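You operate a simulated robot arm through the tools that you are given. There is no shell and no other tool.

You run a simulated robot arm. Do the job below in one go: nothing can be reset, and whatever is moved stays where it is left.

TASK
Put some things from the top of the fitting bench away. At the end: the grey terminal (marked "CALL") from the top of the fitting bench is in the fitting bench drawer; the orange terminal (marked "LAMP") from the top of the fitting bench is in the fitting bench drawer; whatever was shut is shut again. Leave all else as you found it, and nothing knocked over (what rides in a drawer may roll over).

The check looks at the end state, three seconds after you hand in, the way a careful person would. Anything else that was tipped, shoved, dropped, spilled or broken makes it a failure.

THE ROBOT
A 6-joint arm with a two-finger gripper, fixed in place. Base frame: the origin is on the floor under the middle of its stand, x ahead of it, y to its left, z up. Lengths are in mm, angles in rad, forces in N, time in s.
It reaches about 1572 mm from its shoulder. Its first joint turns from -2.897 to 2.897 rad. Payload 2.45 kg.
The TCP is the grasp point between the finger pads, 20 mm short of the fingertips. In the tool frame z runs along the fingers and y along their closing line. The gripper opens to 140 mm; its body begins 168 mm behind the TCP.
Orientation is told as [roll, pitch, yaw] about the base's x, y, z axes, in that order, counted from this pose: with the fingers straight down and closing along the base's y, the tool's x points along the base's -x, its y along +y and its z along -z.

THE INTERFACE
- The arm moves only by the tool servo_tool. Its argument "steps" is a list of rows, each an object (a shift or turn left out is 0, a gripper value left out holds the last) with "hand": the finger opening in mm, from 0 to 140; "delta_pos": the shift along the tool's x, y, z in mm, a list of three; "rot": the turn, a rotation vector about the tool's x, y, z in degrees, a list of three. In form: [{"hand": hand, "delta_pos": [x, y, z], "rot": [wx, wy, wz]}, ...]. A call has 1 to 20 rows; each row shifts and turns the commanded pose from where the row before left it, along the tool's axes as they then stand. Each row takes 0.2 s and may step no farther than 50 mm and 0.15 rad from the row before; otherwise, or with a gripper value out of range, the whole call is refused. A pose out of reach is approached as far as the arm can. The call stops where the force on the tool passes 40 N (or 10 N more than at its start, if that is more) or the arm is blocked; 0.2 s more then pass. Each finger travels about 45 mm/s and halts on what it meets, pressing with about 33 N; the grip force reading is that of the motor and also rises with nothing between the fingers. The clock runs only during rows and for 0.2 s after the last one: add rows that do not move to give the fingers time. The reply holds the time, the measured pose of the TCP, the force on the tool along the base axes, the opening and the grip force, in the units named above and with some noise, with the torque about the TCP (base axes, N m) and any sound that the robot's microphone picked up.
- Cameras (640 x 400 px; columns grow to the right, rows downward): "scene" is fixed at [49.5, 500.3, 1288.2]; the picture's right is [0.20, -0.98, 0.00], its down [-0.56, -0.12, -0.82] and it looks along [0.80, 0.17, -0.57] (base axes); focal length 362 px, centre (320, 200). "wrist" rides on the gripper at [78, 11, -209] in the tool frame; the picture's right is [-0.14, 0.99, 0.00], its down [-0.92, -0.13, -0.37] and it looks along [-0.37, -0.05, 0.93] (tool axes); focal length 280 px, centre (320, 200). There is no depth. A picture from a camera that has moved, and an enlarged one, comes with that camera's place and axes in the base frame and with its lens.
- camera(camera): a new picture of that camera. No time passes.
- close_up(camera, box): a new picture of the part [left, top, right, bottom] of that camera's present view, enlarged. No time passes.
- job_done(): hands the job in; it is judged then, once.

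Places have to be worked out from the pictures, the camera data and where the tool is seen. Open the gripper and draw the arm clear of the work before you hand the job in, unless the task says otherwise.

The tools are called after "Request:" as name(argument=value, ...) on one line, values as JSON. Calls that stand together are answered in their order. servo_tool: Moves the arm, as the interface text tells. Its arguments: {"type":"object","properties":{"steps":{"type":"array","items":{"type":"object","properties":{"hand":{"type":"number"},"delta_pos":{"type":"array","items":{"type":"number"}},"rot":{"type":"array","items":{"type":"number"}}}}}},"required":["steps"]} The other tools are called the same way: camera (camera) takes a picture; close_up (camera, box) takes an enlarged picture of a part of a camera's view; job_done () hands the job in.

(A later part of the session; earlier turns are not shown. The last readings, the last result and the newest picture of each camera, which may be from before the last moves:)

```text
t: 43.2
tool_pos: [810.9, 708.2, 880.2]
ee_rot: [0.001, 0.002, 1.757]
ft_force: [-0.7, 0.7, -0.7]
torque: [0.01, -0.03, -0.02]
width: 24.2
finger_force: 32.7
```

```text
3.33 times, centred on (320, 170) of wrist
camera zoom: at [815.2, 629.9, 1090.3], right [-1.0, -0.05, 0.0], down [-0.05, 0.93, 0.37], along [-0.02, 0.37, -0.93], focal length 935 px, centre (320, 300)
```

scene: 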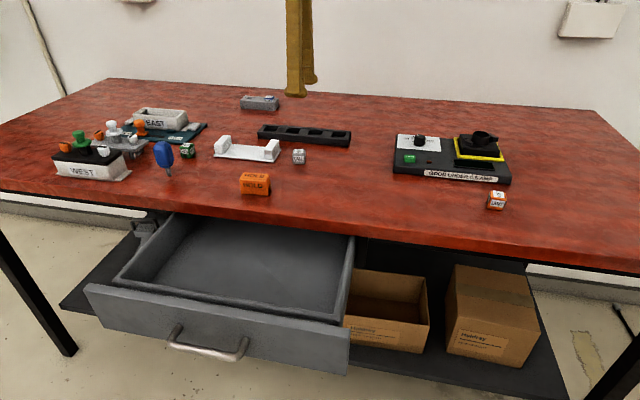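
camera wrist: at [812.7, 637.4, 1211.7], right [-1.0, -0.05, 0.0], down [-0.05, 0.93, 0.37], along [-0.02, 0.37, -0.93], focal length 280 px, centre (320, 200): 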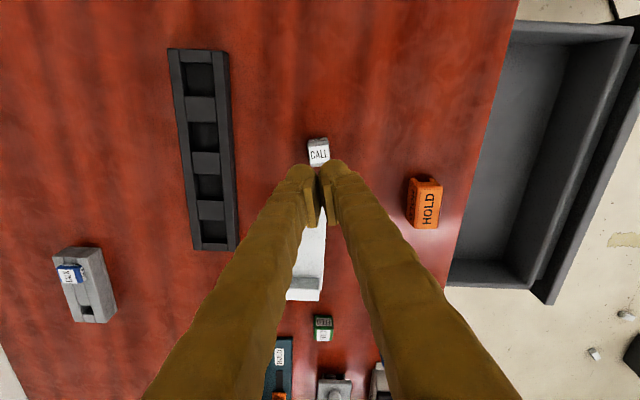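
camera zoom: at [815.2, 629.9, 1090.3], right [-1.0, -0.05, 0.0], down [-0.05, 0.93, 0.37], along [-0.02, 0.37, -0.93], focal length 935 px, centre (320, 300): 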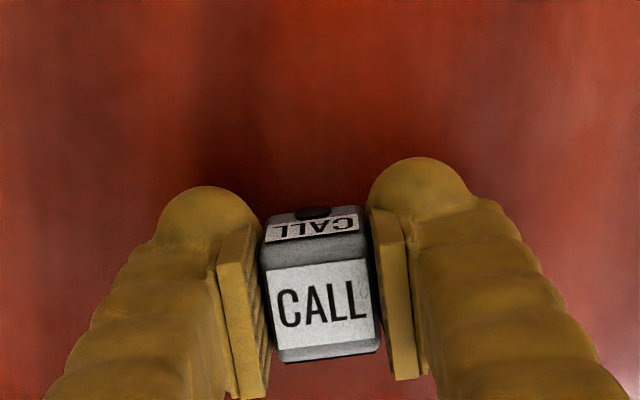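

Width holds at 24 mm and the cube rose with the fingers. I'll continue lifting at a gentle pace.

Request:
servo_tool(steps=[{"delta_pos": [0, 0, -8]}, {"delta_pos": [0, 0, -10]}, {"delta_pos": [0, 0, -12]}, {"delta_pos": [0, 0, -12]}, {"delta_pos": [0, 0, -12]}, {"delta_pos": [0, 0, -12]}, {"delta_pos": [0, 0, -12]}, {"delta_pos": [0, 0, -12]}, {"delta_pos": [0, 0, 0]}])

Request:
close_up(camera="wrist", box=[260, 110, 380, 230])

Request:
camera(camera="scene")

```text
t: 45.2
tool_pos: [810.2, 708.8, 970.3]
ee_rot: [0.001, 0.002, 1.759]
ft_force: [-0.3, 0.0, 1.3]
torque: [-0.03, -0.04, 0.03]
width: 24.3
finger_force: 33.0
```

```text
3.33 times, centred on (320, 170) of wrist
camera zoom: at [816.1, 630.4, 1180.5], right [-1.0, -0.05, 0.0], down [-0.05, 0.93, 0.37], along [-0.02, 0.37, -0.93], focal length 935 px, centre (320, 300)
```

zoom: 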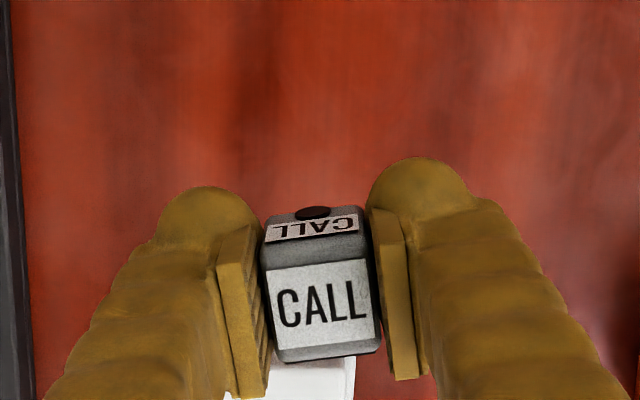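

```text
taken
```

scene: 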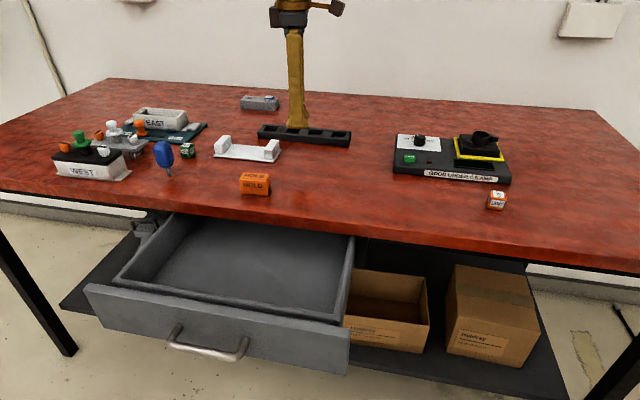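

CALL is held securely at z≈970. I'll carry it at this height to above the open drawer, around (510, 700), moving smoothly.

Request:
servo_tool(steps=[{"delta_pos": [-1.5, 10, 0]}, {"delta_pos": [-3.2, 20, 0]}, {"delta_pos": [-3.2, 20, 0]}, {"delta_pos": [-3.2, 20, 0]}, {"delta_pos": [-3.2, 20, 0]}, {"delta_pos": [-3.2, 20, 0]}, {"delta_pos": [-3.2, 20, 0]}, {"delta_pos": [-3.2, 20, 0]}, {"delta_pos": [-3.2, 20, 0]}, {"delta_pos": [-3.2, 20, 0]}, {"delta_pos": [-3.2, 20, 0]}, {"delta_pos": [-3.2, 20, 0]}, {"delta_pos": [-3.2, 20, 0]}, {"delta_pos": [-3.2, 20, 0]}, {"delta_pos": [-3.2, 20, 0]}, {"delta_pos": [-1.0, 10, 0]}, {"delta_pos": [0, 0, 0]}])

Request:
camera(camera="wrist")

Request:
camera(camera="scene")

```text
t: 48.8
tool_pos: [506.9, 697.9, 971.4]
ee_rot: [0.002, 0.002, 1.76]
ft_force: [0.0, 0.3, -0.1]
torque: [-0.03, 0.03, 0.01]
width: 24.3
finger_force: 33.0
```

```text
taken
camera wrist: at [512.0, 618.4, 1180.9], right [-1.0, -0.05, 0.0], down [-0.05, 0.93, 0.37], along [-0.02, 0.37, -0.93], focal length 280 px, centre (320, 200)
```

wrist: 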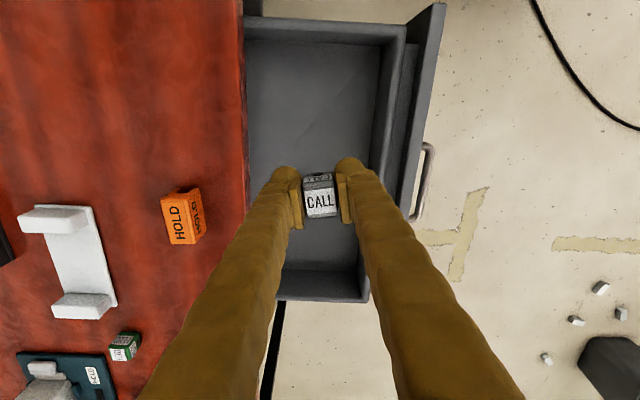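

```text
taken
```

scene: 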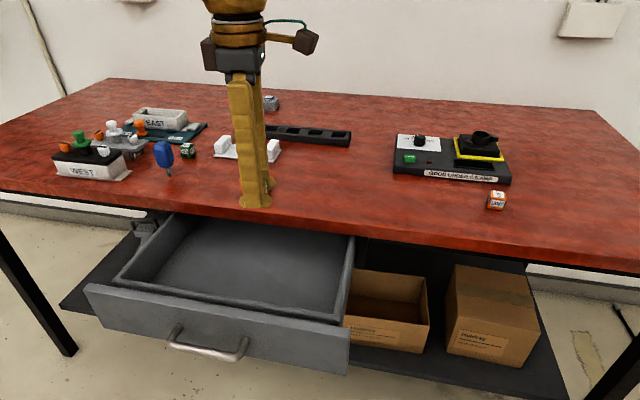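

The tool is centred over the drawer opening, with the front wall at x≈424 and the bench edge at x≈600. Next I lower CALL into the drawer.

Request:
servo_tool(steps=[{"delta_pos": [0, 0, 10]}, {"delta_pos": [0, 0, 20]}, {"delta_pos": [0, 0, 20]}, {"delta_pos": [0, 0, 20]}, {"delta_pos": [0, 0, 20]}, {"delta_pos": [0, 0, 20]}, {"delta_pos": [0, 0, 20]}, {"delta_pos": [0, 0, 20]}, {"delta_pos": [0, 0, 20]}, {"delta_pos": [0, 0, 15]}, {"delta_pos": [0, 0, 10]}, {"delta_pos": [0, 0, 0]}])

Request:
camera(camera="wrist")

Request:
close_up(camera="scene", box=[70, 180, 370, 380])

```text
t: 51.4
tool_pos: [508.1, 697.4, 776.1]
ee_rot: [0.001, 0.002, 1.759]
ft_force: [-0.4, 0.0, -0.3]
torque: [0.03, 0.04, 0.01]
width: 24.4
finger_force: 32.6
```

```text
taken
camera wrist: at [513.0, 619.5, 985.0], right [-1.0, -0.05, 0.0], down [-0.05, 0.93, 0.37], along [-0.02, 0.37, -0.93], focal length 280 px, centre (320, 200)
```

wrist: 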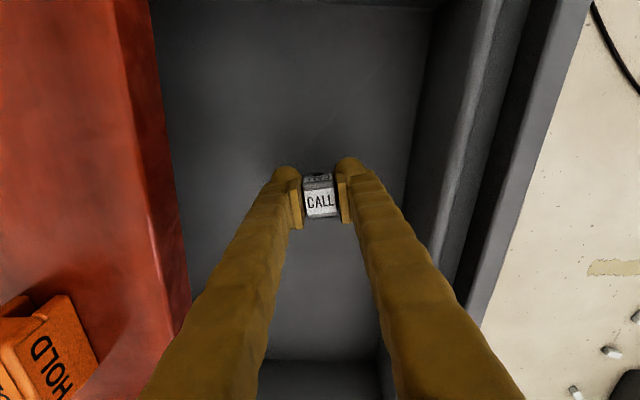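

```text
2.00 times, centred on (220, 280) of scene
camera zoom: at [49.5, 500.3, 1288.2], right [0.2, -0.98, 0.0], down [-0.56, -0.12, -0.82], along [0.8, 0.17, -0.57], focal length 723 px, centre (520, 40)
```

zoom: 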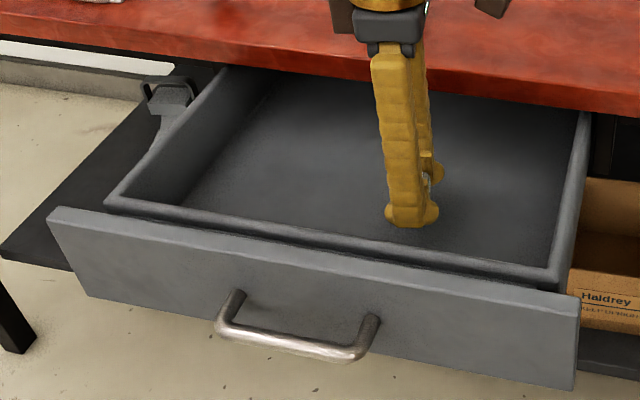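

It's inside the drawer, with perhaps 30 mm left to the floor. I'll continue down in small steps, watching the force.

Request:
servo_tool(steps=[{"delta_pos": [0, 0, 6]}, {"delta_pos": [0, 0, 6]}, {"delta_pos": [0, 0, 4]}, {"delta_pos": [0, 0, 0]}])

Request:
close_up(camera="scene", box=[200, 230, 320, 310])

```text
t: 52.4
tool_pos: [506.5, 698.0, 759.7]
ee_rot: [0.004, 0.002, 1.759]
ft_force: [0.2, -0.4, -0.4]
torque: [0.02, -0.02, -0.03]
width: 24.0
finger_force: 33.3
```

```text
5.00 times, centred on (260, 270) of scene
camera zoom: at [49.5, 500.3, 1288.2], right [0.2, -0.98, 0.0], down [-0.56, -0.12, -0.82], along [0.8, 0.17, -0.57], focal length 1808 px, centre (620, -150)
```

zoom: 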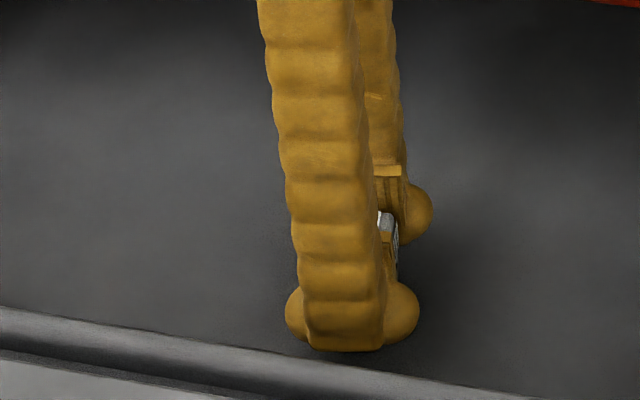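

No contact yet. I'll continue in 3 mm steps.

Request:
servo_tool(steps=[{"delta_pos": [0, 0, 3]}, {"delta_pos": [0, 0, 3]}, {"delta_pos": [0, 0, 3]}, {"delta_pos": [0, 0, 2]}, {"delta_pos": [0, 0, 0]}])

```text
t: 53.6
tool_pos: [506.5, 697.6, 748.3]
ee_rot: [0.002, 0.001, 1.758]
ft_force: [-1.1, 0.0, -0.2]
torque: [0.01, 0.01, -0.02]
width: 24.0
finger_force: 33.3
```

Request:
servo_tool(steps=[{"delta_pos": [0, 0, 2]}, {"delta_pos": [0, 0, 2]}, {"delta_pos": [0, 0, 2]}, {"delta_pos": [0, 0, 0]}])

Request:
close_up(camera="wrist", box=[240, 100, 400, 250])

Request:
close_up(camera="scene", box=[200, 230, 320, 310])

```text
t: 54.6
tool_pos: [506.4, 698.0, 745.1]
ee_rot: [-0.001, 0.0, 1.757]
ft_force: [-0.3, -7.1, 33.5]
torque: [-0.11, 0.0, 0.03]
width: 24.7
finger_force: 32.9
```

```text
2.67 times, centred on (320, 175) of wrist
camera zoom: at [511.8, 619.4, 954.0], right [-1.0, -0.05, 0.0], down [-0.05, 0.93, 0.37], along [-0.02, 0.37, -0.93], focal length 748 px, centre (320, 267)
```

zoom: 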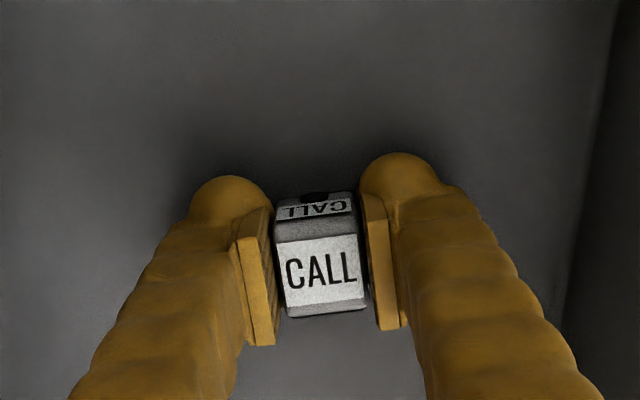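

```text
5.00 times, centred on (260, 270) of scene
camera zoom: at [49.5, 500.3, 1288.2], right [0.2, -0.98, 0.0], down [-0.56, -0.12, -0.82], along [0.8, 0.17, -0.57], focal length 1808 px, centre (620, -150)
```

zoom: 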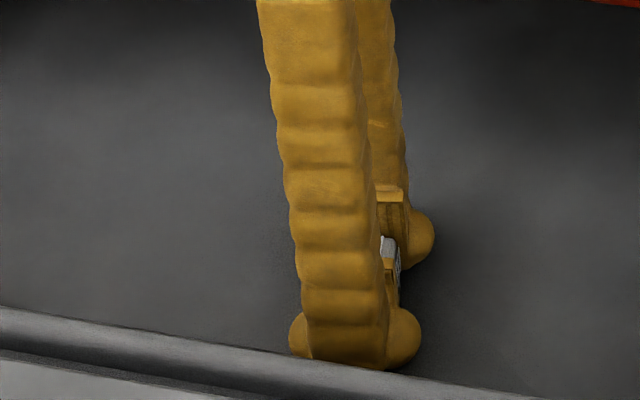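

The force jumped to 33 N, so CALL is resting on the drawer floor, with the TCP at z≈745. I back off 1 mm and open the fingers.

Request:
servo_tool(steps=[{"delta_pos": [0, 0, -1]}, {"hand": 60}, {"hand": 60}, {"hand": 60}, {"hand": 60}])

Request:
close_up(camera="wrist", box=[240, 100, 400, 250])

```text
t: 55.8
tool_pos: [506.0, 697.3, 743.9]
ee_rot: [0.001, 0.003, 1.759]
ft_force: [-0.6, -0.2, 0.2]
torque: [0.01, 0.03, 0.03]
width: 59.8
finger_force: 0.0
```

```text
2.67 times, centred on (320, 175) of wrist
camera zoom: at [511.5, 619.6, 953.4], right [-1.0, -0.05, 0.0], down [-0.05, 0.93, 0.37], along [-0.02, 0.37, -0.93], focal length 748 px, centre (320, 267)
```

zoom: 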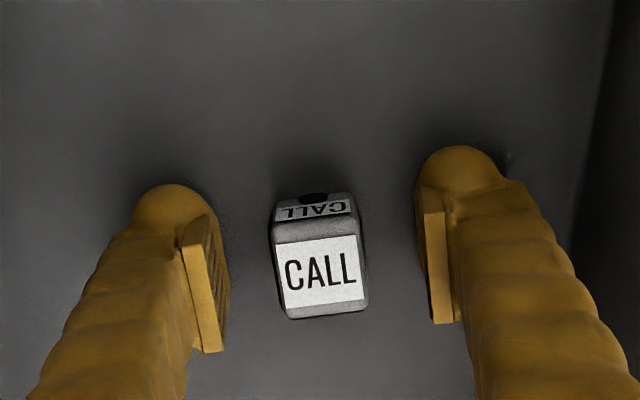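

CALL stands in the drawer. I'll rise well clear and travel to above LAMP near (718, 268).

Request:
servo_tool(steps=[{"delta_pos": [0, 0, -20]}, {"delta_pos": [0, 0, -40]}, {"delta_pos": [0, 0, -40]}, {"delta_pos": [0, 0, -40]}, {"delta_pos": [0, 0, -40]}, {"delta_pos": [0, 0, -40]}, {"delta_pos": [0, 0, -40]}, {"delta_pos": [0, 0, -40]}, {"delta_pos": [0, 0, 0]}])

Request:
camera(camera="wrist")

Request:
camera(camera="scene")

```text
t: 57.8
tool_pos: [508.9, 697.2, 1047.3]
ee_rot: [0.002, 0.002, 1.758]
ft_force: [0.5, 0.4, 0.3]
torque: [0.0, 0.0, 0.02]
width: 60.1
finger_force: 0.1
```

```text
taken
camera wrist: at [514.0, 619.0, 1256.4], right [-1.0, -0.05, 0.0], down [-0.05, 0.93, 0.37], along [-0.02, 0.37, -0.93], focal length 280 px, centre (320, 200)
```

wrist: 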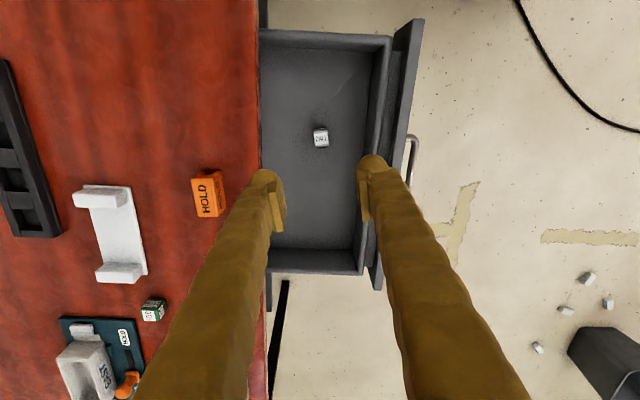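

```text
taken
```

scene: 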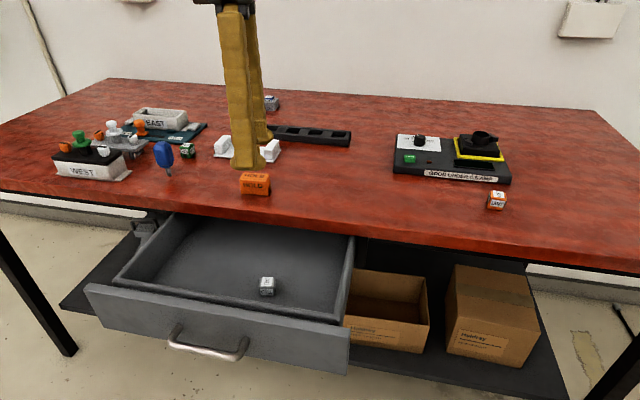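

CALL sits upright in the drawer. Now over to LAMP at high clearance, ending above about (717, 269).

Request:
servo_tool(steps=[{"delta_pos": [20, -6, 0]}, {"delta_pos": [42, -12, 0]}, {"delta_pos": [42, -12, 0]}, {"delta_pos": [42, -12, 0]}, {"delta_pos": [42, -12, 0]}, {"delta_pos": [42, -12, 0]}, {"delta_pos": [42, -12, 0]}, {"delta_pos": [42, -12, 0]}, {"delta_pos": [42, -12, 0]}, {"delta_pos": [42, -12, 0]}, {"delta_pos": [42, -12, 0]}, {"delta_pos": [20, -1, 0]}, {"delta_pos": [0, 0, 0]}])

Request:
camera(camera="wrist")

Request:
close_up(camera="scene", box=[440, 160, 560, 240])

```text
t: 60.6
tool_pos: [715.4, 269.3, 1044.9]
ee_rot: [0.001, 0.003, 1.759]
ft_force: [-0.1, 0.2, 0.3]
torque: [-0.01, 0.02, -0.02]
width: 60.0
finger_force: 0.1
```

```text
taken
camera wrist: at [721.1, 191.5, 1254.8], right [-1.0, -0.05, 0.0], down [-0.05, 0.93, 0.37], along [-0.02, 0.37, -0.93], focal length 280 px, centre (320, 200)
```

wrist: 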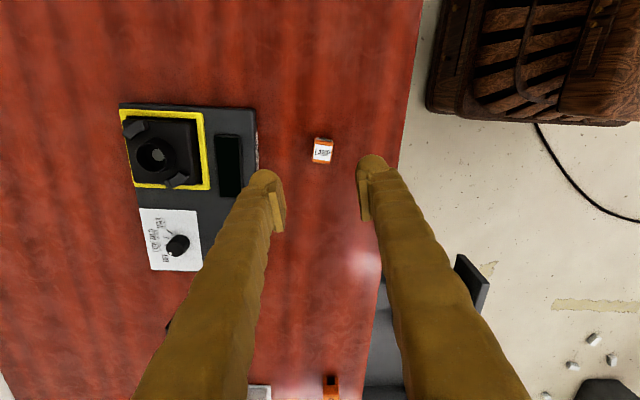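

```text
5.00 times, centred on (500, 200) of scene
camera zoom: at [49.5, 500.3, 1288.2], right [0.2, -0.98, 0.0], down [-0.56, -0.12, -0.82], along [0.8, 0.17, -0.57], focal length 1808 px, centre (-580, 200)
```

zoom: 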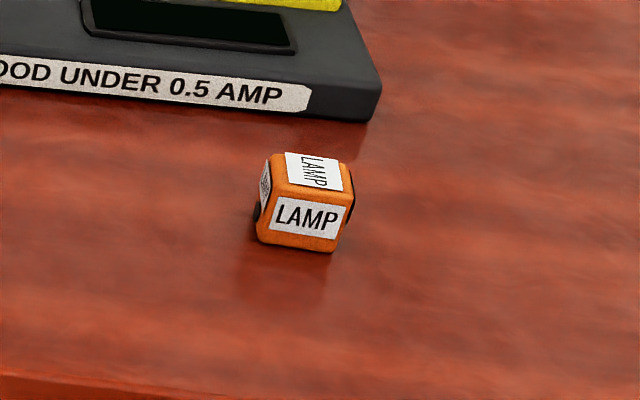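

Request:
close_up(camera="wrist", box=[280, 110, 370, 200])

```text
4.44 times, centred on (325, 155) of wrist
camera zoom: at [721.1, 191.5, 1254.8], right [-1.0, -0.05, 0.0], down [-0.05, 0.93, 0.37], along [-0.02, 0.37, -0.93], focal length 1246 px, centre (298, 400)
```

zoom: 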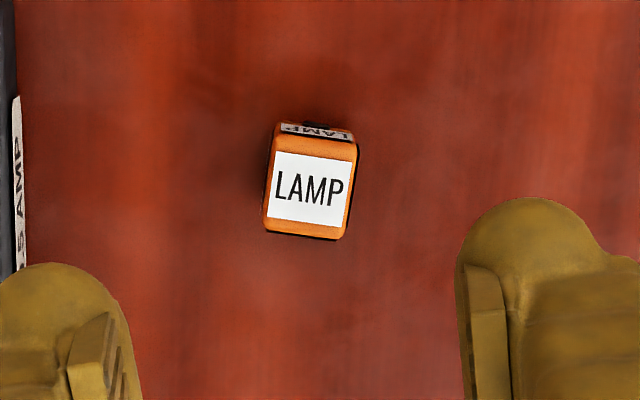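

LAMP's top is near (713, 272), turned about −6°. I'll match the yaw, shift over it and descend to about z=950 to re-check.

Request:
servo_tool(steps=[{"hand": 56, "rot": [0, 0, 8.4]}, {"rot": [0, 0, 8.4]}, {"delta_pos": [-1.9, 3.9, 0]}, {"delta_pos": [0, 0, 30]}, {"delta_pos": [0, 0, 30]}, {"delta_pos": [0, 0, 30]}, {"delta_pos": [0, 0, 20]}, {"delta_pos": [0, 0, 0]}])

Request:
camera(camera="wrist")

Request:
close_up(camera="wrist", box=[260, 110, 380, 230])

```text
t: 62.4
tool_pos: [713.1, 271.2, 936.9]
ee_rot: [0.0, 0.001, 1.464]
ft_force: [-0.7, 0.6, 0.0]
torque: [0.02, -0.01, 0.0]
width: 55.9
finger_force: 0.0
```

```text
taken
camera wrist: at [695.2, 195.6, 1145.8], right [-0.97, 0.24, 0.0], down [0.22, 0.9, 0.37], along [0.09, 0.36, -0.93], focal length 280 px, centre (320, 200)
```

wrist: 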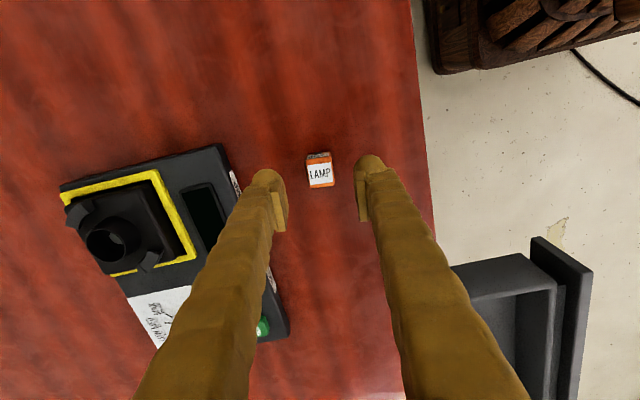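

```text
3.33 times, centred on (320, 170) of wrist
camera zoom: at [695.2, 195.6, 1145.8], right [-0.97, 0.24, 0.0], down [0.22, 0.9, 0.37], along [0.09, 0.36, -0.93], focal length 935 px, centre (320, 300)
```

zoom: 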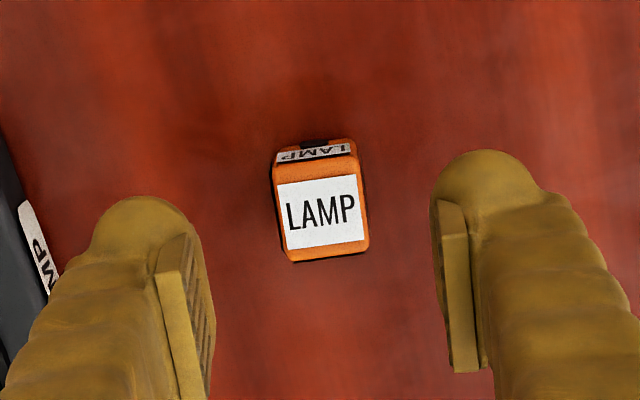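

The yaw looks aligned, with a 2 mm offset left to trim. I'll descend to about z=885 and check again.

Request:
servo_tool(steps=[{"delta_pos": [2, 0.9, 0]}, {"delta_pos": [0, 0, 20]}, {"delta_pos": [0, 0, 20]}, {"delta_pos": [0, 0, 12]}, {"delta_pos": [0, 0, 0]}])

Request:
close_up(camera="wrist", box=[260, 110, 380, 230])

Request:
close_up(camera="scene", box=[440, 150, 560, 230])

```text
t: 63.6
tool_pos: [712.5, 269.7, 883.8]
ee_rot: [0.0, 0.002, 1.466]
ft_force: [0.1, 0.1, -0.7]
torque: [0.02, 0.02, -0.03]
width: 55.9
finger_force: 0.1
```

```text
3.33 times, centred on (320, 170) of wrist
camera zoom: at [695.4, 194.3, 1093.2], right [-0.97, 0.24, 0.0], down [0.22, 0.9, 0.37], along [0.09, 0.36, -0.93], focal length 935 px, centre (320, 300)
```

zoom: 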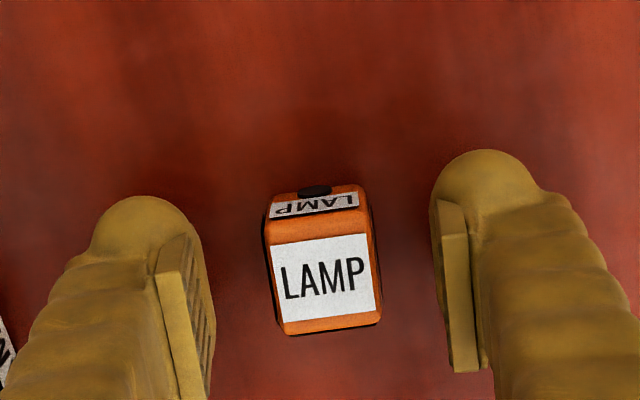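

```text
5.00 times, centred on (500, 190) of scene
camera zoom: at [49.5, 500.3, 1288.2], right [0.2, -0.98, 0.0], down [-0.56, -0.12, -0.82], along [0.8, 0.17, -0.57], focal length 1808 px, centre (-580, 250)
```

zoom: 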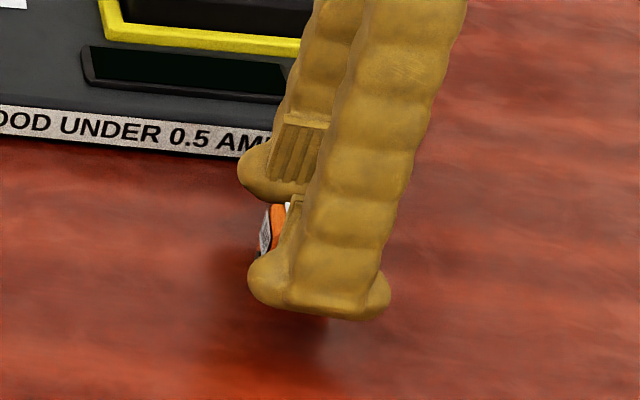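

LAMP is centred within 1–2 mm. I'll make a final trim and lower 11 mm, then close, lift 8 mm and check.

Request:
servo_tool(steps=[{"delta_pos": [0, 1.2, 0]}, {"delta_pos": [0, 0, 6]}, {"delta_pos": [0, 0, 4]}, {"delta_pos": [0, 0, 1]}, {"delta_pos": [0, 0, 0]}])

Request:
close_up(camera="wrist", box=[260, 110, 380, 230])

```text
t: 64.8
tool_pos: [710.5, 269.9, 872.2]
ee_rot: [0.0, 0.002, 1.464]
ft_force: [-0.8, -0.3, 0.0]
torque: [-0.02, -0.01, 0.02]
width: 55.9
finger_force: 0.1
```

```text
3.33 times, centred on (320, 170) of wrist
camera zoom: at [693.0, 194.1, 1081.2], right [-0.97, 0.24, 0.0], down [0.22, 0.9, 0.37], along [0.09, 0.36, -0.93], focal length 935 px, centre (320, 300)
```

zoom: 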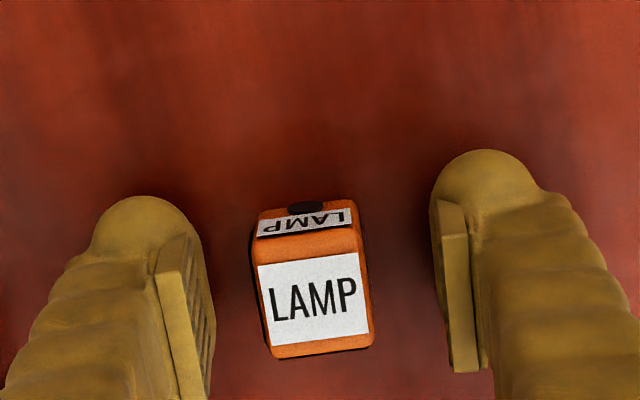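

Aligned. I close on LAMP and do a small test lift.

Request:
servo_tool(steps=[{"hand": 0}, {"hand": 0}, {"hand": 0}, {"hand": 0}, {"hand": 0}, {"hand": 0}, {"delta_pos": [0, 0, -2]}, {"delta_pos": [0, 0, -3]}, {"delta_pos": [0, 0, -3]}, {"delta_pos": [0, 0, 0]}])

Request:
close_up(camera="wrist", box=[260, 110, 380, 230])

```text
t: 67.0
tool_pos: [710.5, 271.5, 879.6]
ee_rot: [-0.001, 0.001, 1.467]
ft_force: [-0.3, 0.2, 0.0]
torque: [0.02, 0.01, 0.01]
width: 24.2
finger_force: 33.4
```

```text
3.33 times, centred on (320, 170) of wrist
camera zoom: at [693.0, 194.5, 1088.9], right [-0.97, 0.24, 0.0], down [0.22, 0.9, 0.37], along [0.09, 0.36, -0.93], focal length 935 px, centre (320, 300)
```

zoom: 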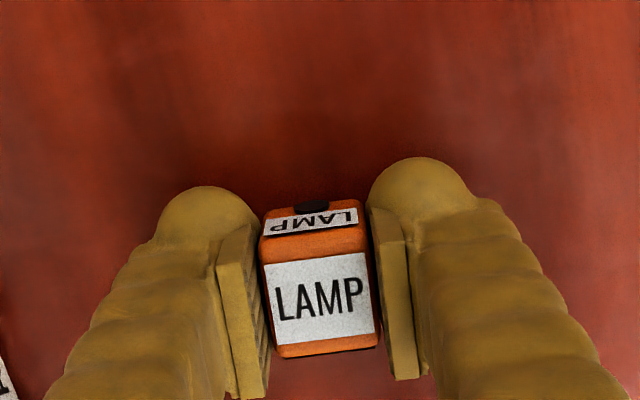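

LAMP came up with the fingers at 24 mm width. I'll lift gently to travel height.

Request:
servo_tool(steps=[{"delta_pos": [0, 0, -8]}, {"delta_pos": [0, 0, -10]}, {"delta_pos": [0, 0, -12]}, {"delta_pos": [0, 0, -12]}, {"delta_pos": [0, 0, -12]}, {"delta_pos": [0, 0, -12]}, {"delta_pos": [0, 0, -12]}, {"delta_pos": [0, 0, -12]}, {"delta_pos": [0, 0, -12]}, {"delta_pos": [0, 0, 0]}])

Request:
close_up(camera="wrist", box=[260, 110, 380, 230])

Request:
camera(camera="scene")

```text
t: 69.2
tool_pos: [711.1, 269.4, 982.0]
ee_rot: [0.001, 0.002, 1.465]
ft_force: [0.3, 0.3, 0.8]
torque: [0.01, 0.01, -0.01]
width: 24.3
finger_force: 32.5
```

```text
3.33 times, centred on (320, 170) of wrist
camera zoom: at [693.3, 193.6, 1191.5], right [-0.97, 0.24, 0.0], down [0.22, 0.9, 0.37], along [0.09, 0.36, -0.93], focal length 935 px, centre (320, 300)
```

zoom: 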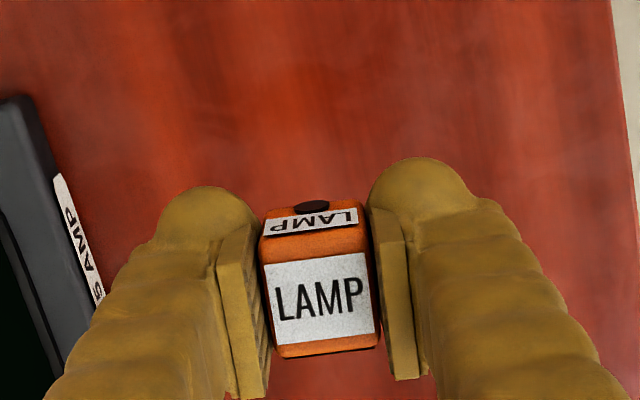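

```text
taken
```

scene: 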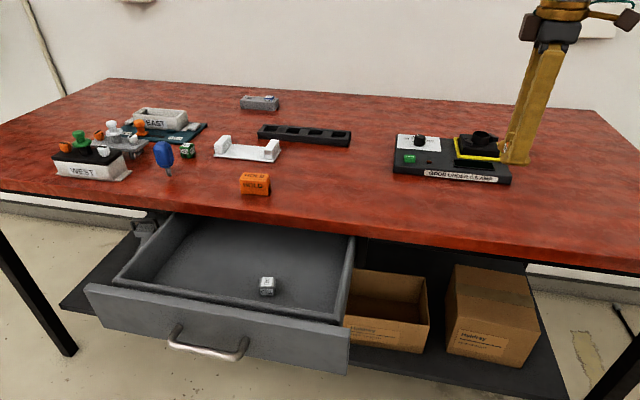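

LAMP is secure at z≈982. I'll carry it over to the drawer, to about (508, 800), leaving roughly 100 mm between it and CALL.

Request:
servo_tool(steps=[{"delta_pos": [-13.3, 6.8, 0]}, {"delta_pos": [-26.6, 13.5, 0]}, {"delta_pos": [-26.6, 13.5, 0]}, {"delta_pos": [-26.6, 13.5, 0]}, {"delta_pos": [-26.6, 13.5, 0]}, {"delta_pos": [-26.6, 13.5, 0]}, {"delta_pos": [-26.6, 13.5, 0]}, {"delta_pos": [-26.6, 13.5, 0]}, {"delta_pos": [-26.6, 13.5, 0]}, {"delta_pos": [-26.6, 13.5, 0]}, {"delta_pos": [-26.6, 13.5, 0]}, {"delta_pos": [-26.6, 13.5, 0]}, {"delta_pos": [-26.6, 13.5, 0]}, {"delta_pos": [-26.6, 13.5, 0]}, {"delta_pos": [-26.6, 13.5, 0]}, {"delta_pos": [-26.6, 13.5, 0]}, {"delta_pos": [-26.6, 13.5, 0]}, {"delta_pos": [-26.6, 13.5, 0]}, {"delta_pos": [-26.6, 13.5, 0]}, {"delta_pos": [-13.3, 6.8, 0]}])

Request:
camera(camera="wrist")

Request:
camera(camera="scene")

```text
t: 73.4
tool_pos: [509.1, 800.4, 979.0]
ee_rot: [0.0, 0.003, 1.464]
ft_force: [-0.3, -0.4, -0.6]
torque: [-0.02, -0.03, -0.01]
width: 24.3
finger_force: 32.9
```

```text
taken
camera wrist: at [491.3, 724.1, 1188.8], right [-0.97, 0.24, 0.0], down [0.22, 0.9, 0.37], along [0.09, 0.36, -0.93], focal length 280 px, centre (320, 200)
```

wrist: 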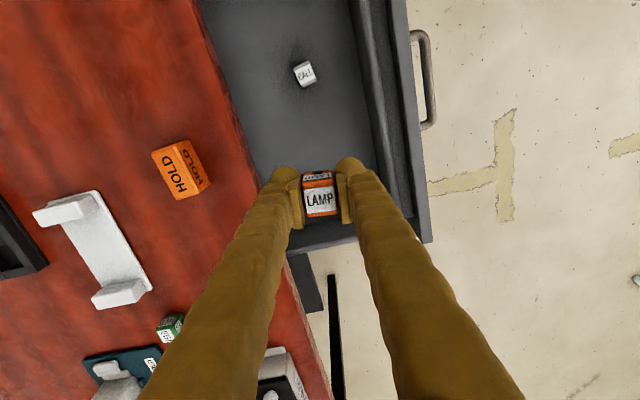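

```text
taken
```

scene: 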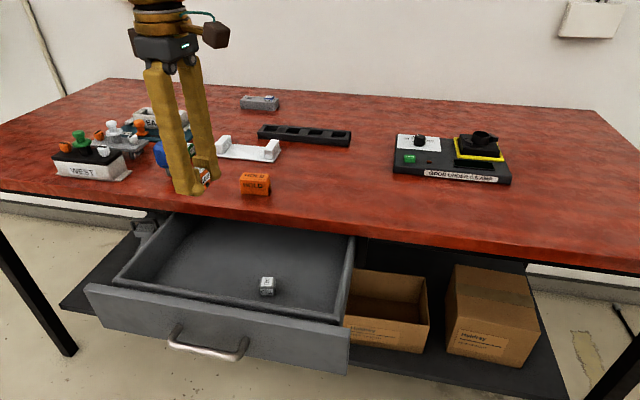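

LAMP is over the drawer, well inside the walls. I'll lower it the same way, to just above the floor.

Request:
servo_tool(steps=[{"delta_pos": [0, 0, 10]}, {"delta_pos": [0, 0, 20]}, {"delta_pos": [0, 0, 20]}, {"delta_pos": [0, 0, 20]}, {"delta_pos": [0, 0, 20]}, {"delta_pos": [0, 0, 20]}, {"delta_pos": [0, 0, 20]}, {"delta_pos": [0, 0, 20]}, {"delta_pos": [0, 0, 20]}, {"delta_pos": [0, 0, 20]}, {"delta_pos": [0, 0, 15]}, {"delta_pos": [0, 0, 10]}, {"delta_pos": [0, 0, 5]}, {"delta_pos": [0, 0, 0]}])

Request:
camera(camera="wrist")

```text
t: 76.4
tool_pos: [508.4, 799.5, 761.0]
ee_rot: [0.0, 0.003, 1.467]
ft_force: [0.2, -0.1, 0.5]
torque: [0.02, -0.03, 0.0]
width: 24.4
finger_force: 33.1
```

```text
taken
camera wrist: at [490.6, 723.4, 970.9], right [-0.97, 0.24, 0.0], down [0.22, 0.9, 0.37], along [0.09, 0.36, -0.93], focal length 280 px, centre (320, 200)
```

wrist: 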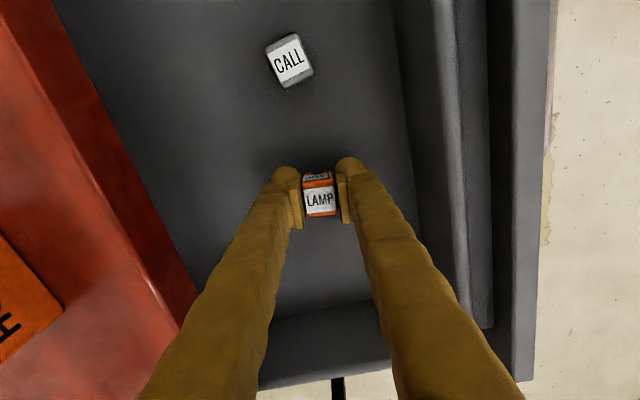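

There are about 15 mm to go, so I continue in small steps until the floor is felt.

Request:
servo_tool(steps=[{"delta_pos": [0, 0, 4]}, {"delta_pos": [0, 0, 4]}, {"delta_pos": [0, 0, 3]}, {"delta_pos": [0, 0, 2]}, {"delta_pos": [0, 0, 1]}, {"delta_pos": [0, 0, 0]}])

```text
t: 77.8
tool_pos: [508.7, 799.2, 746.4]
ee_rot: [0.0, 0.002, 1.467]
ft_force: [0.1, 0.7, -0.5]
torque: [-0.01, 0.02, -0.01]
width: 24.2
finger_force: 32.9
```

Request:
servo_tool(steps=[{"delta_pos": [0, 0, 1]}, {"delta_pos": [0, 0, 1]}, {"delta_pos": [0, 0, 0]}])

```text
t: 78.6
tool_pos: [508.6, 799.2, 745.3]
ee_rot: [0.0, 0.002, 1.467]
ft_force: [-0.4, -0.6, 0.0]
torque: [0.02, 0.0, -0.03]
width: 24.3
finger_force: 32.9
```

Request:
servo_tool(steps=[{"delta_pos": [0, 0, 1]}, {"delta_pos": [0, 0, 1]}, {"delta_pos": [0, 0, 0]}])

```text
t: 79.4
tool_pos: [509.7, 799.0, 744.1]
ee_rot: [0.002, 0.001, 1.466]
ft_force: [-1.2, -0.6, 10.1]
torque: [-0.02, 0.02, 0.01]
width: 24.2
finger_force: 32.5
```

A 10 N contact shows LAMP has reached the drawer floor, so I'll release it.

Request:
servo_tool(steps=[{"hand": 60}, {"hand": 60}, {"hand": 60}, {"hand": 60}, {"hand": 60}])

Request:
close_up(camera="wrist", box=[240, 30, 400, 250])

```text
t: 80.6
tool_pos: [508.9, 799.8, 742.3]
ee_rot: [0.0, 0.0, 1.465]
ft_force: [-0.1, 0.0, -0.3]
torque: [-0.03, 0.0, 0.02]
width: 60.2
finger_force: 0.0
```

```text
1.82 times, centred on (320, 140) of wrist
camera zoom: at [492.3, 723.3, 952.5], right [-0.97, 0.24, 0.0], down [0.22, 0.9, 0.37], along [0.09, 0.36, -0.93], focal length 510 px, centre (320, 309)
```

zoom: 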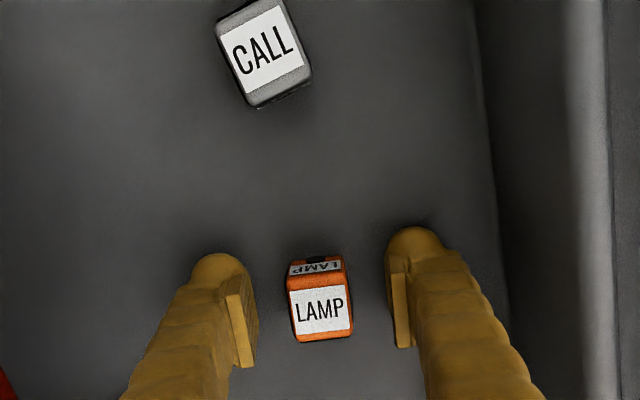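

Both terminals stand in the drawer. I'll rise clear, close the fingers, and then move in front of the handle to push the drawer shut.

Request:
servo_tool(steps=[{"delta_pos": [0, 0, -20]}, {"delta_pos": [0, 0, -40]}, {"delta_pos": [0, 0, -40]}, {"delta_pos": [0, 0, -40]}, {"delta_pos": [0, 0, -40]}, {"delta_pos": [0, 0, -40]}, {"delta_pos": [0, 0, -30], "rot": [0, 0, -6.1]}, {"delta_pos": [0, 0, 0]}])

Request:
camera(camera="scene")

Request:
camera(camera="wrist")

```text
t: 82.4
tool_pos: [509.1, 797.7, 992.5]
ee_rot: [0.001, 0.001, 1.572]
ft_force: [0.2, 0.4, -0.6]
torque: [-0.01, -0.01, 0.0]
width: 60.4
finger_force: 0.0
```

```text
taken
```

scene: 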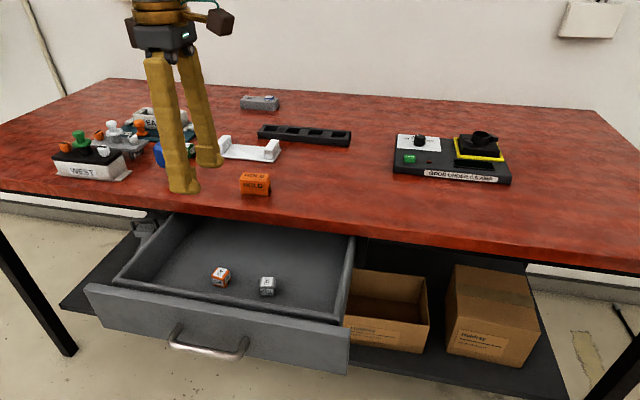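

```text
taken
camera wrist: at [500.5, 721.2, 1201.3], right [-0.99, 0.14, 0.0], down [0.13, 0.92, 0.37], along [0.05, 0.36, -0.93], focal length 280 px, centre (320, 200)
```

wrist: 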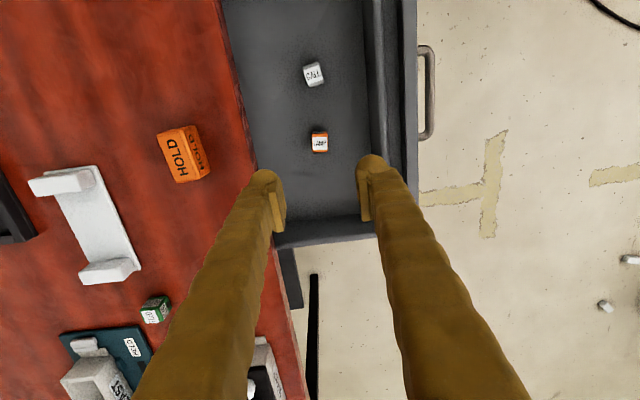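

LAMP and CALL are both in the drawer. I move to x≈275 in front of the handle while closing the fingers.

Request:
servo_tool(steps=[{"hand": 0, "delta_pos": [7.7, 39, 0]}, {"delta_pos": [7.7, 39, 0]}, {"delta_pos": [7.7, 39, 0]}, {"delta_pos": [7.7, 39, 0]}, {"delta_pos": [7.7, 39, 0]}, {"delta_pos": [7.7, 39, 0]}, {"delta_pos": [0, 0, 0]}])

Request:
camera(camera="scene")

Request:
camera(camera="wrist")

```text
t: 84.0
tool_pos: [273.9, 756.2, 992.2]
ee_rot: [0.001, 0.001, 1.572]
ft_force: [0.2, 0.2, 0.6]
torque: [-0.03, 0.01, -0.02]
width: 0.0
finger_force: 29.7
```

```text
taken
```

scene: 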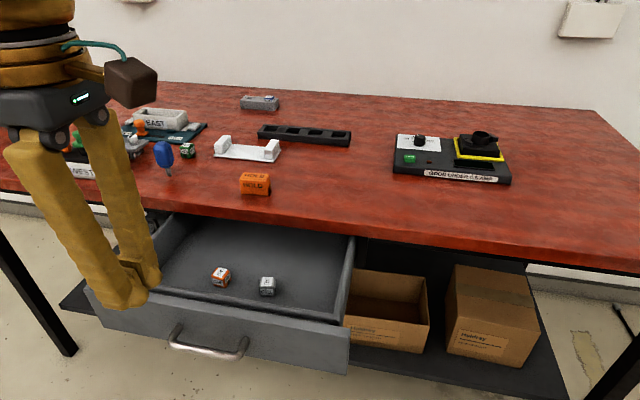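

```text
taken
camera wrist: at [264.8, 678.2, 1201.8], right [-0.99, 0.14, 0.0], down [0.13, 0.92, 0.37], along [0.05, 0.36, -0.93], focal length 280 px, centre (320, 200)
```

wrist: 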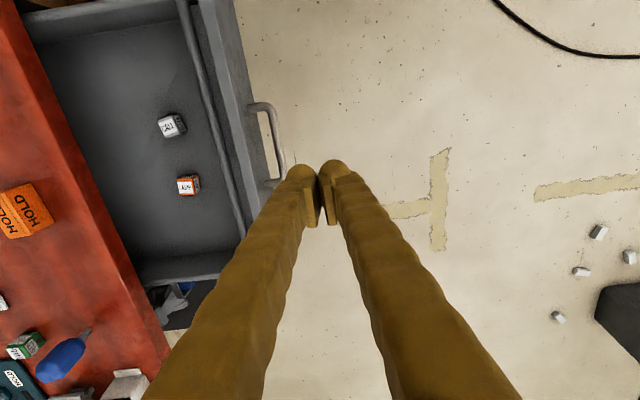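

The handle bar is at x≈350 and the closed fingers are about 45 mm short of it. I'll descend vertically to handle height.

Request:
servo_tool(steps=[{"delta_pos": [0, 0, 35]}, {"delta_pos": [0, 0, 40]}, {"delta_pos": [0, 0, 40]}, {"delta_pos": [0, 0, 40]}, {"delta_pos": [0, 0, 40]}, {"delta_pos": [0, 0, 30]}, {"delta_pos": [0, 0, 0]}])

Request:
camera(camera="wrist")

Request:
camera(camera="scene")

```text
t: 85.6
tool_pos: [274.8, 752.4, 766.0]
ee_rot: [-0.001, 0.003, 1.573]
ft_force: [0.7, -0.2, 0.2]
torque: [0.02, -0.02, 0.01]
width: 0.0
finger_force: 29.4
```

```text
taken
camera wrist: at [265.4, 674.8, 976.6], right [-0.99, 0.14, 0.0], down [0.13, 0.92, 0.37], along [0.05, 0.36, -0.93], focal length 280 px, centre (320, 200)
```

wrist: 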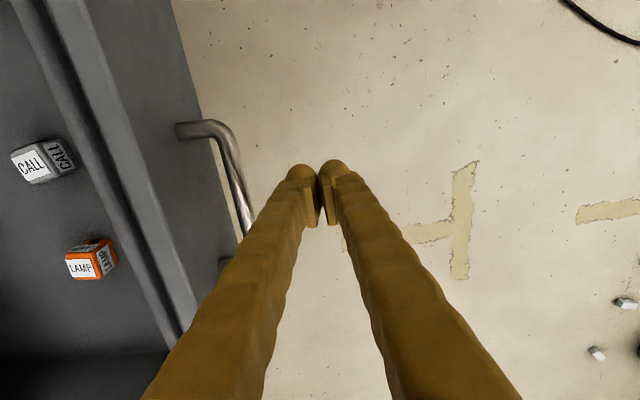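

```text
taken
```

scene: 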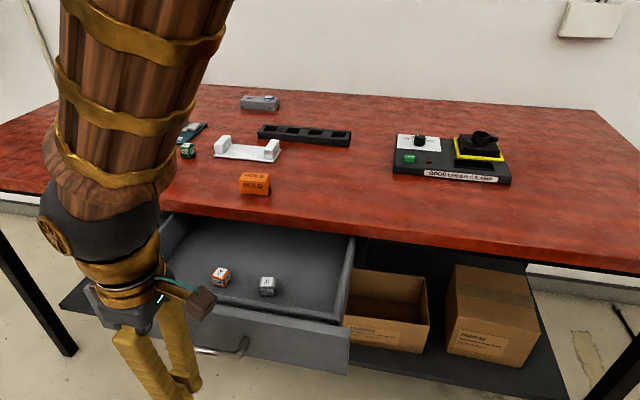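

The fingers splay with height, so I'll rotate the tool 90° to put the closing line along y. That keeps it slim toward the bench edge when pushing on the handle bar.

Request:
servo_tool(steps=[{"rot": [0, 0, 8.2]}, {"rot": [0, 0, 8.2]}, {"rot": [0, 0, 8.2]}, {"rot": [0, 0, 8.2]}, {"rot": [0, 0, 8.2]}, {"rot": [0, 0, 8.2]}, {"rot": [0, 0, 8.2]}, {"rot": [0, 0, 8.2]}, {"rot": [0, 0, 8.2]}, {"rot": [0, 0, 8.2]}, {"rot": [0, 0, 8.1]}, {"delta_pos": [0, 0, 0]}])

Request:
camera(camera="wrist")

Request:
camera(camera="scene")

```text
t: 88.2
tool_pos: [275.5, 752.6, 770.3]
ee_rot: [-0.002, 0.0, -0.002]
ft_force: [0.1, -0.6, 0.7]
torque: [-0.02, 0.02, 0.03]
width: 0.0
finger_force: 29.3
```

```text
taken
camera wrist: at [198.4, 764.6, 978.5], right [0.14, 0.99, 0.0], down [0.92, -0.13, 0.37], along [0.36, -0.05, -0.93], focal length 280 px, centre (320, 200)
```

wrist: 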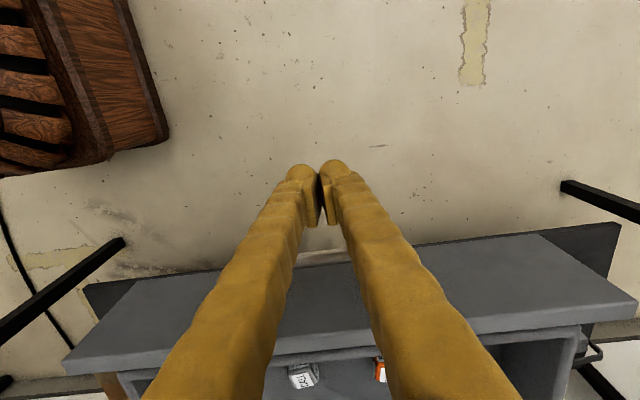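

```text
taken
```

scene: 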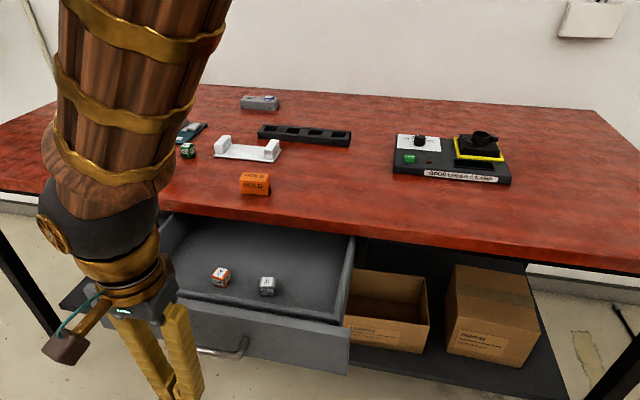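

The tool is square now. I lower 9 mm and approach the bar until contact.

Request:
servo_tool(steps=[{"delta_pos": [0, 0, 9]}, {"delta_pos": [-15, 0, 0]}, {"delta_pos": [-10, 0, 0]}, {"delta_pos": [-8, 0, 0]}, {"delta_pos": [-5, 0, 0]}, {"delta_pos": [-5, 0, 0]}, {"delta_pos": [0, 0, 0]}])

Request:
camera(camera="wrist")

Request:
close_up(camera="scene", box=[100, 260, 320, 400])

```text
t: 89.8
tool_pos: [318.6, 751.0, 758.8]
ee_rot: [-0.002, 0.001, -0.001]
ft_force: [-0.5, -0.3, -0.4]
torque: [0.0, 0.01, 0.0]
width: 0.0
finger_force: 29.9
```

```text
taken
camera wrist: at [241.3, 763.9, 968.0], right [0.14, 0.99, 0.0], down [0.92, -0.13, 0.37], along [0.36, -0.05, -0.93], focal length 280 px, centre (320, 200)
```

wrist: 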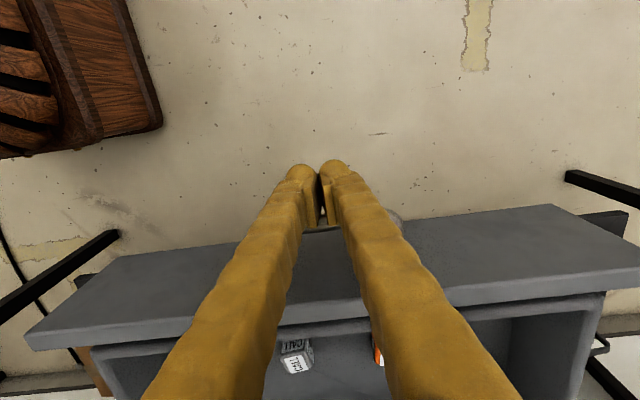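

```text
2.86 times, centred on (210, 330) of scene
camera zoom: at [49.5, 500.3, 1288.2], right [0.2, -0.98, 0.0], down [-0.56, -0.12, -0.82], along [0.8, 0.17, -0.57], focal length 1034 px, centre (634, -171)
```

zoom: 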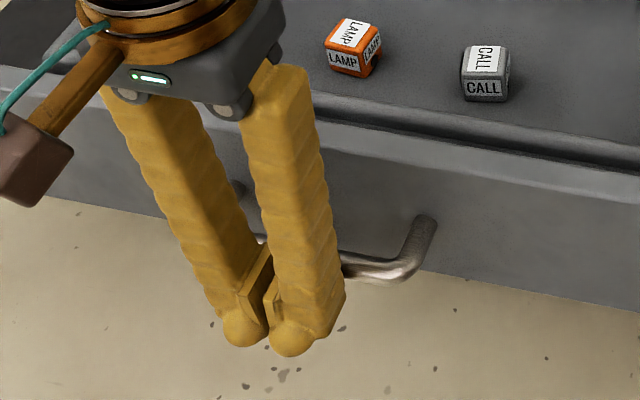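

The bar is right behind the fingers at pad height. I'll push forward slowly, and the drawer should slide in.

Request:
servo_tool(steps=[{"delta_pos": [-5, 0, 0]}, {"delta_pos": [-5, 0, 0]}, {"delta_pos": [-5, 0, 0]}, {"delta_pos": [-6, 0, 0]}, {"delta_pos": [-8, 0, 0]}, {"delta_pos": [-8, 0, 0]}, {"delta_pos": [-8, 0, 0]}, {"delta_pos": [-8, 0, 0]}, {"delta_pos": [-8, 0, 0]}, {"delta_pos": [-8, 0, 0]}, {"delta_pos": [0, 0, 0]}])

Request:
camera(camera="scene")

Request:
camera(camera="wrist")

```text
t: 92.2
tool_pos: [387.3, 752.2, 758.5]
ee_rot: [-0.003, 0.0, 0.001]
ft_force: [0.4, -0.3, 0.7]
torque: [0.0, 0.01, -0.01]
width: 0.1
finger_force: 29.1
```

```text
taken
```

scene: 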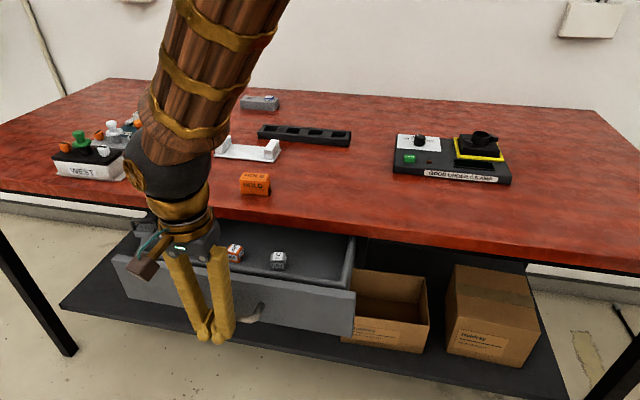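

```text
taken
camera wrist: at [310.1, 764.2, 968.6], right [0.14, 0.99, 0.0], down [0.92, -0.13, 0.37], along [0.36, -0.05, -0.93], focal length 280 px, centre (320, 200)
```

wrist: 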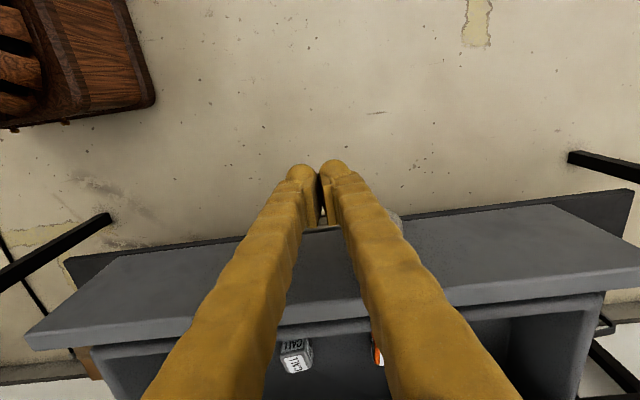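

The drawer slides in easily with the load light, and both terminals are still upright. I continue pushing.

Request:
servo_tool(steps=[{"delta_pos": [-8, 0, 0]}, {"delta_pos": [-10, 0, 0]}, {"delta_pos": [-10, 0, 0]}, {"delta_pos": [-10, 0, 0]}, {"delta_pos": [-10, 0, 0]}, {"delta_pos": [-10, 0, 0]}, {"delta_pos": [-10, 0, 0]}, {"delta_pos": [-10, 0, 0]}, {"delta_pos": [-10, 0, 0]}, {"delta_pos": [-10, 0, 0]}, {"delta_pos": [-8, 0, 0]}, {"delta_pos": [0, 0, 0]}])

Request:
camera(camera="scene")

Request:
camera(camera="wrist")

```text
t: 94.8
tool_pos: [491.8, 753.6, 759.3]
ee_rot: [-0.003, 0.001, -0.001]
ft_force: [-0.1, 0.0, 0.3]
torque: [-0.01, -0.03, 0.0]
width: 0.2
finger_force: 29.1
```

```text
taken
```

scene: 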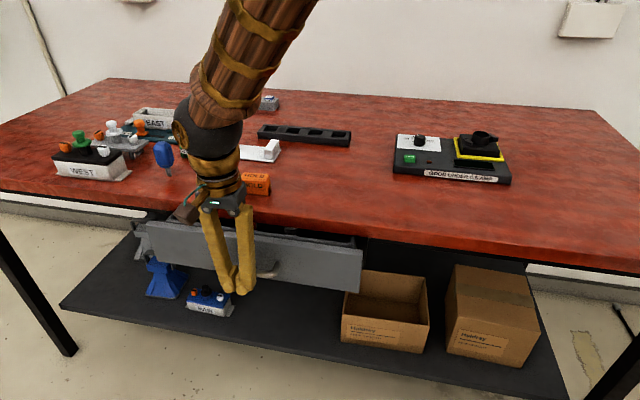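

```text
taken
camera wrist: at [415.9, 765.2, 968.1], right [0.14, 0.99, 0.0], down [0.92, -0.13, 0.37], along [0.36, -0.05, -0.93], focal length 280 px, centre (320, 200)
```

wrist: 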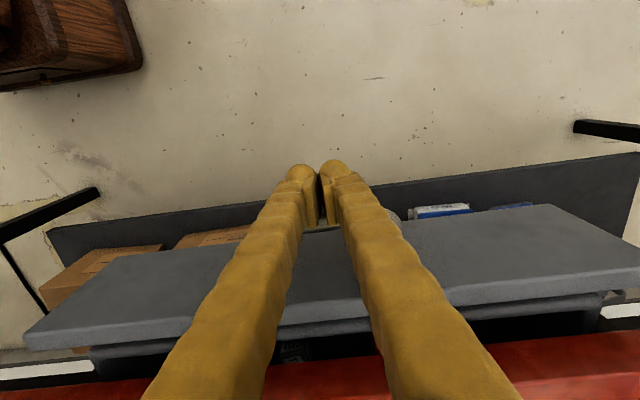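

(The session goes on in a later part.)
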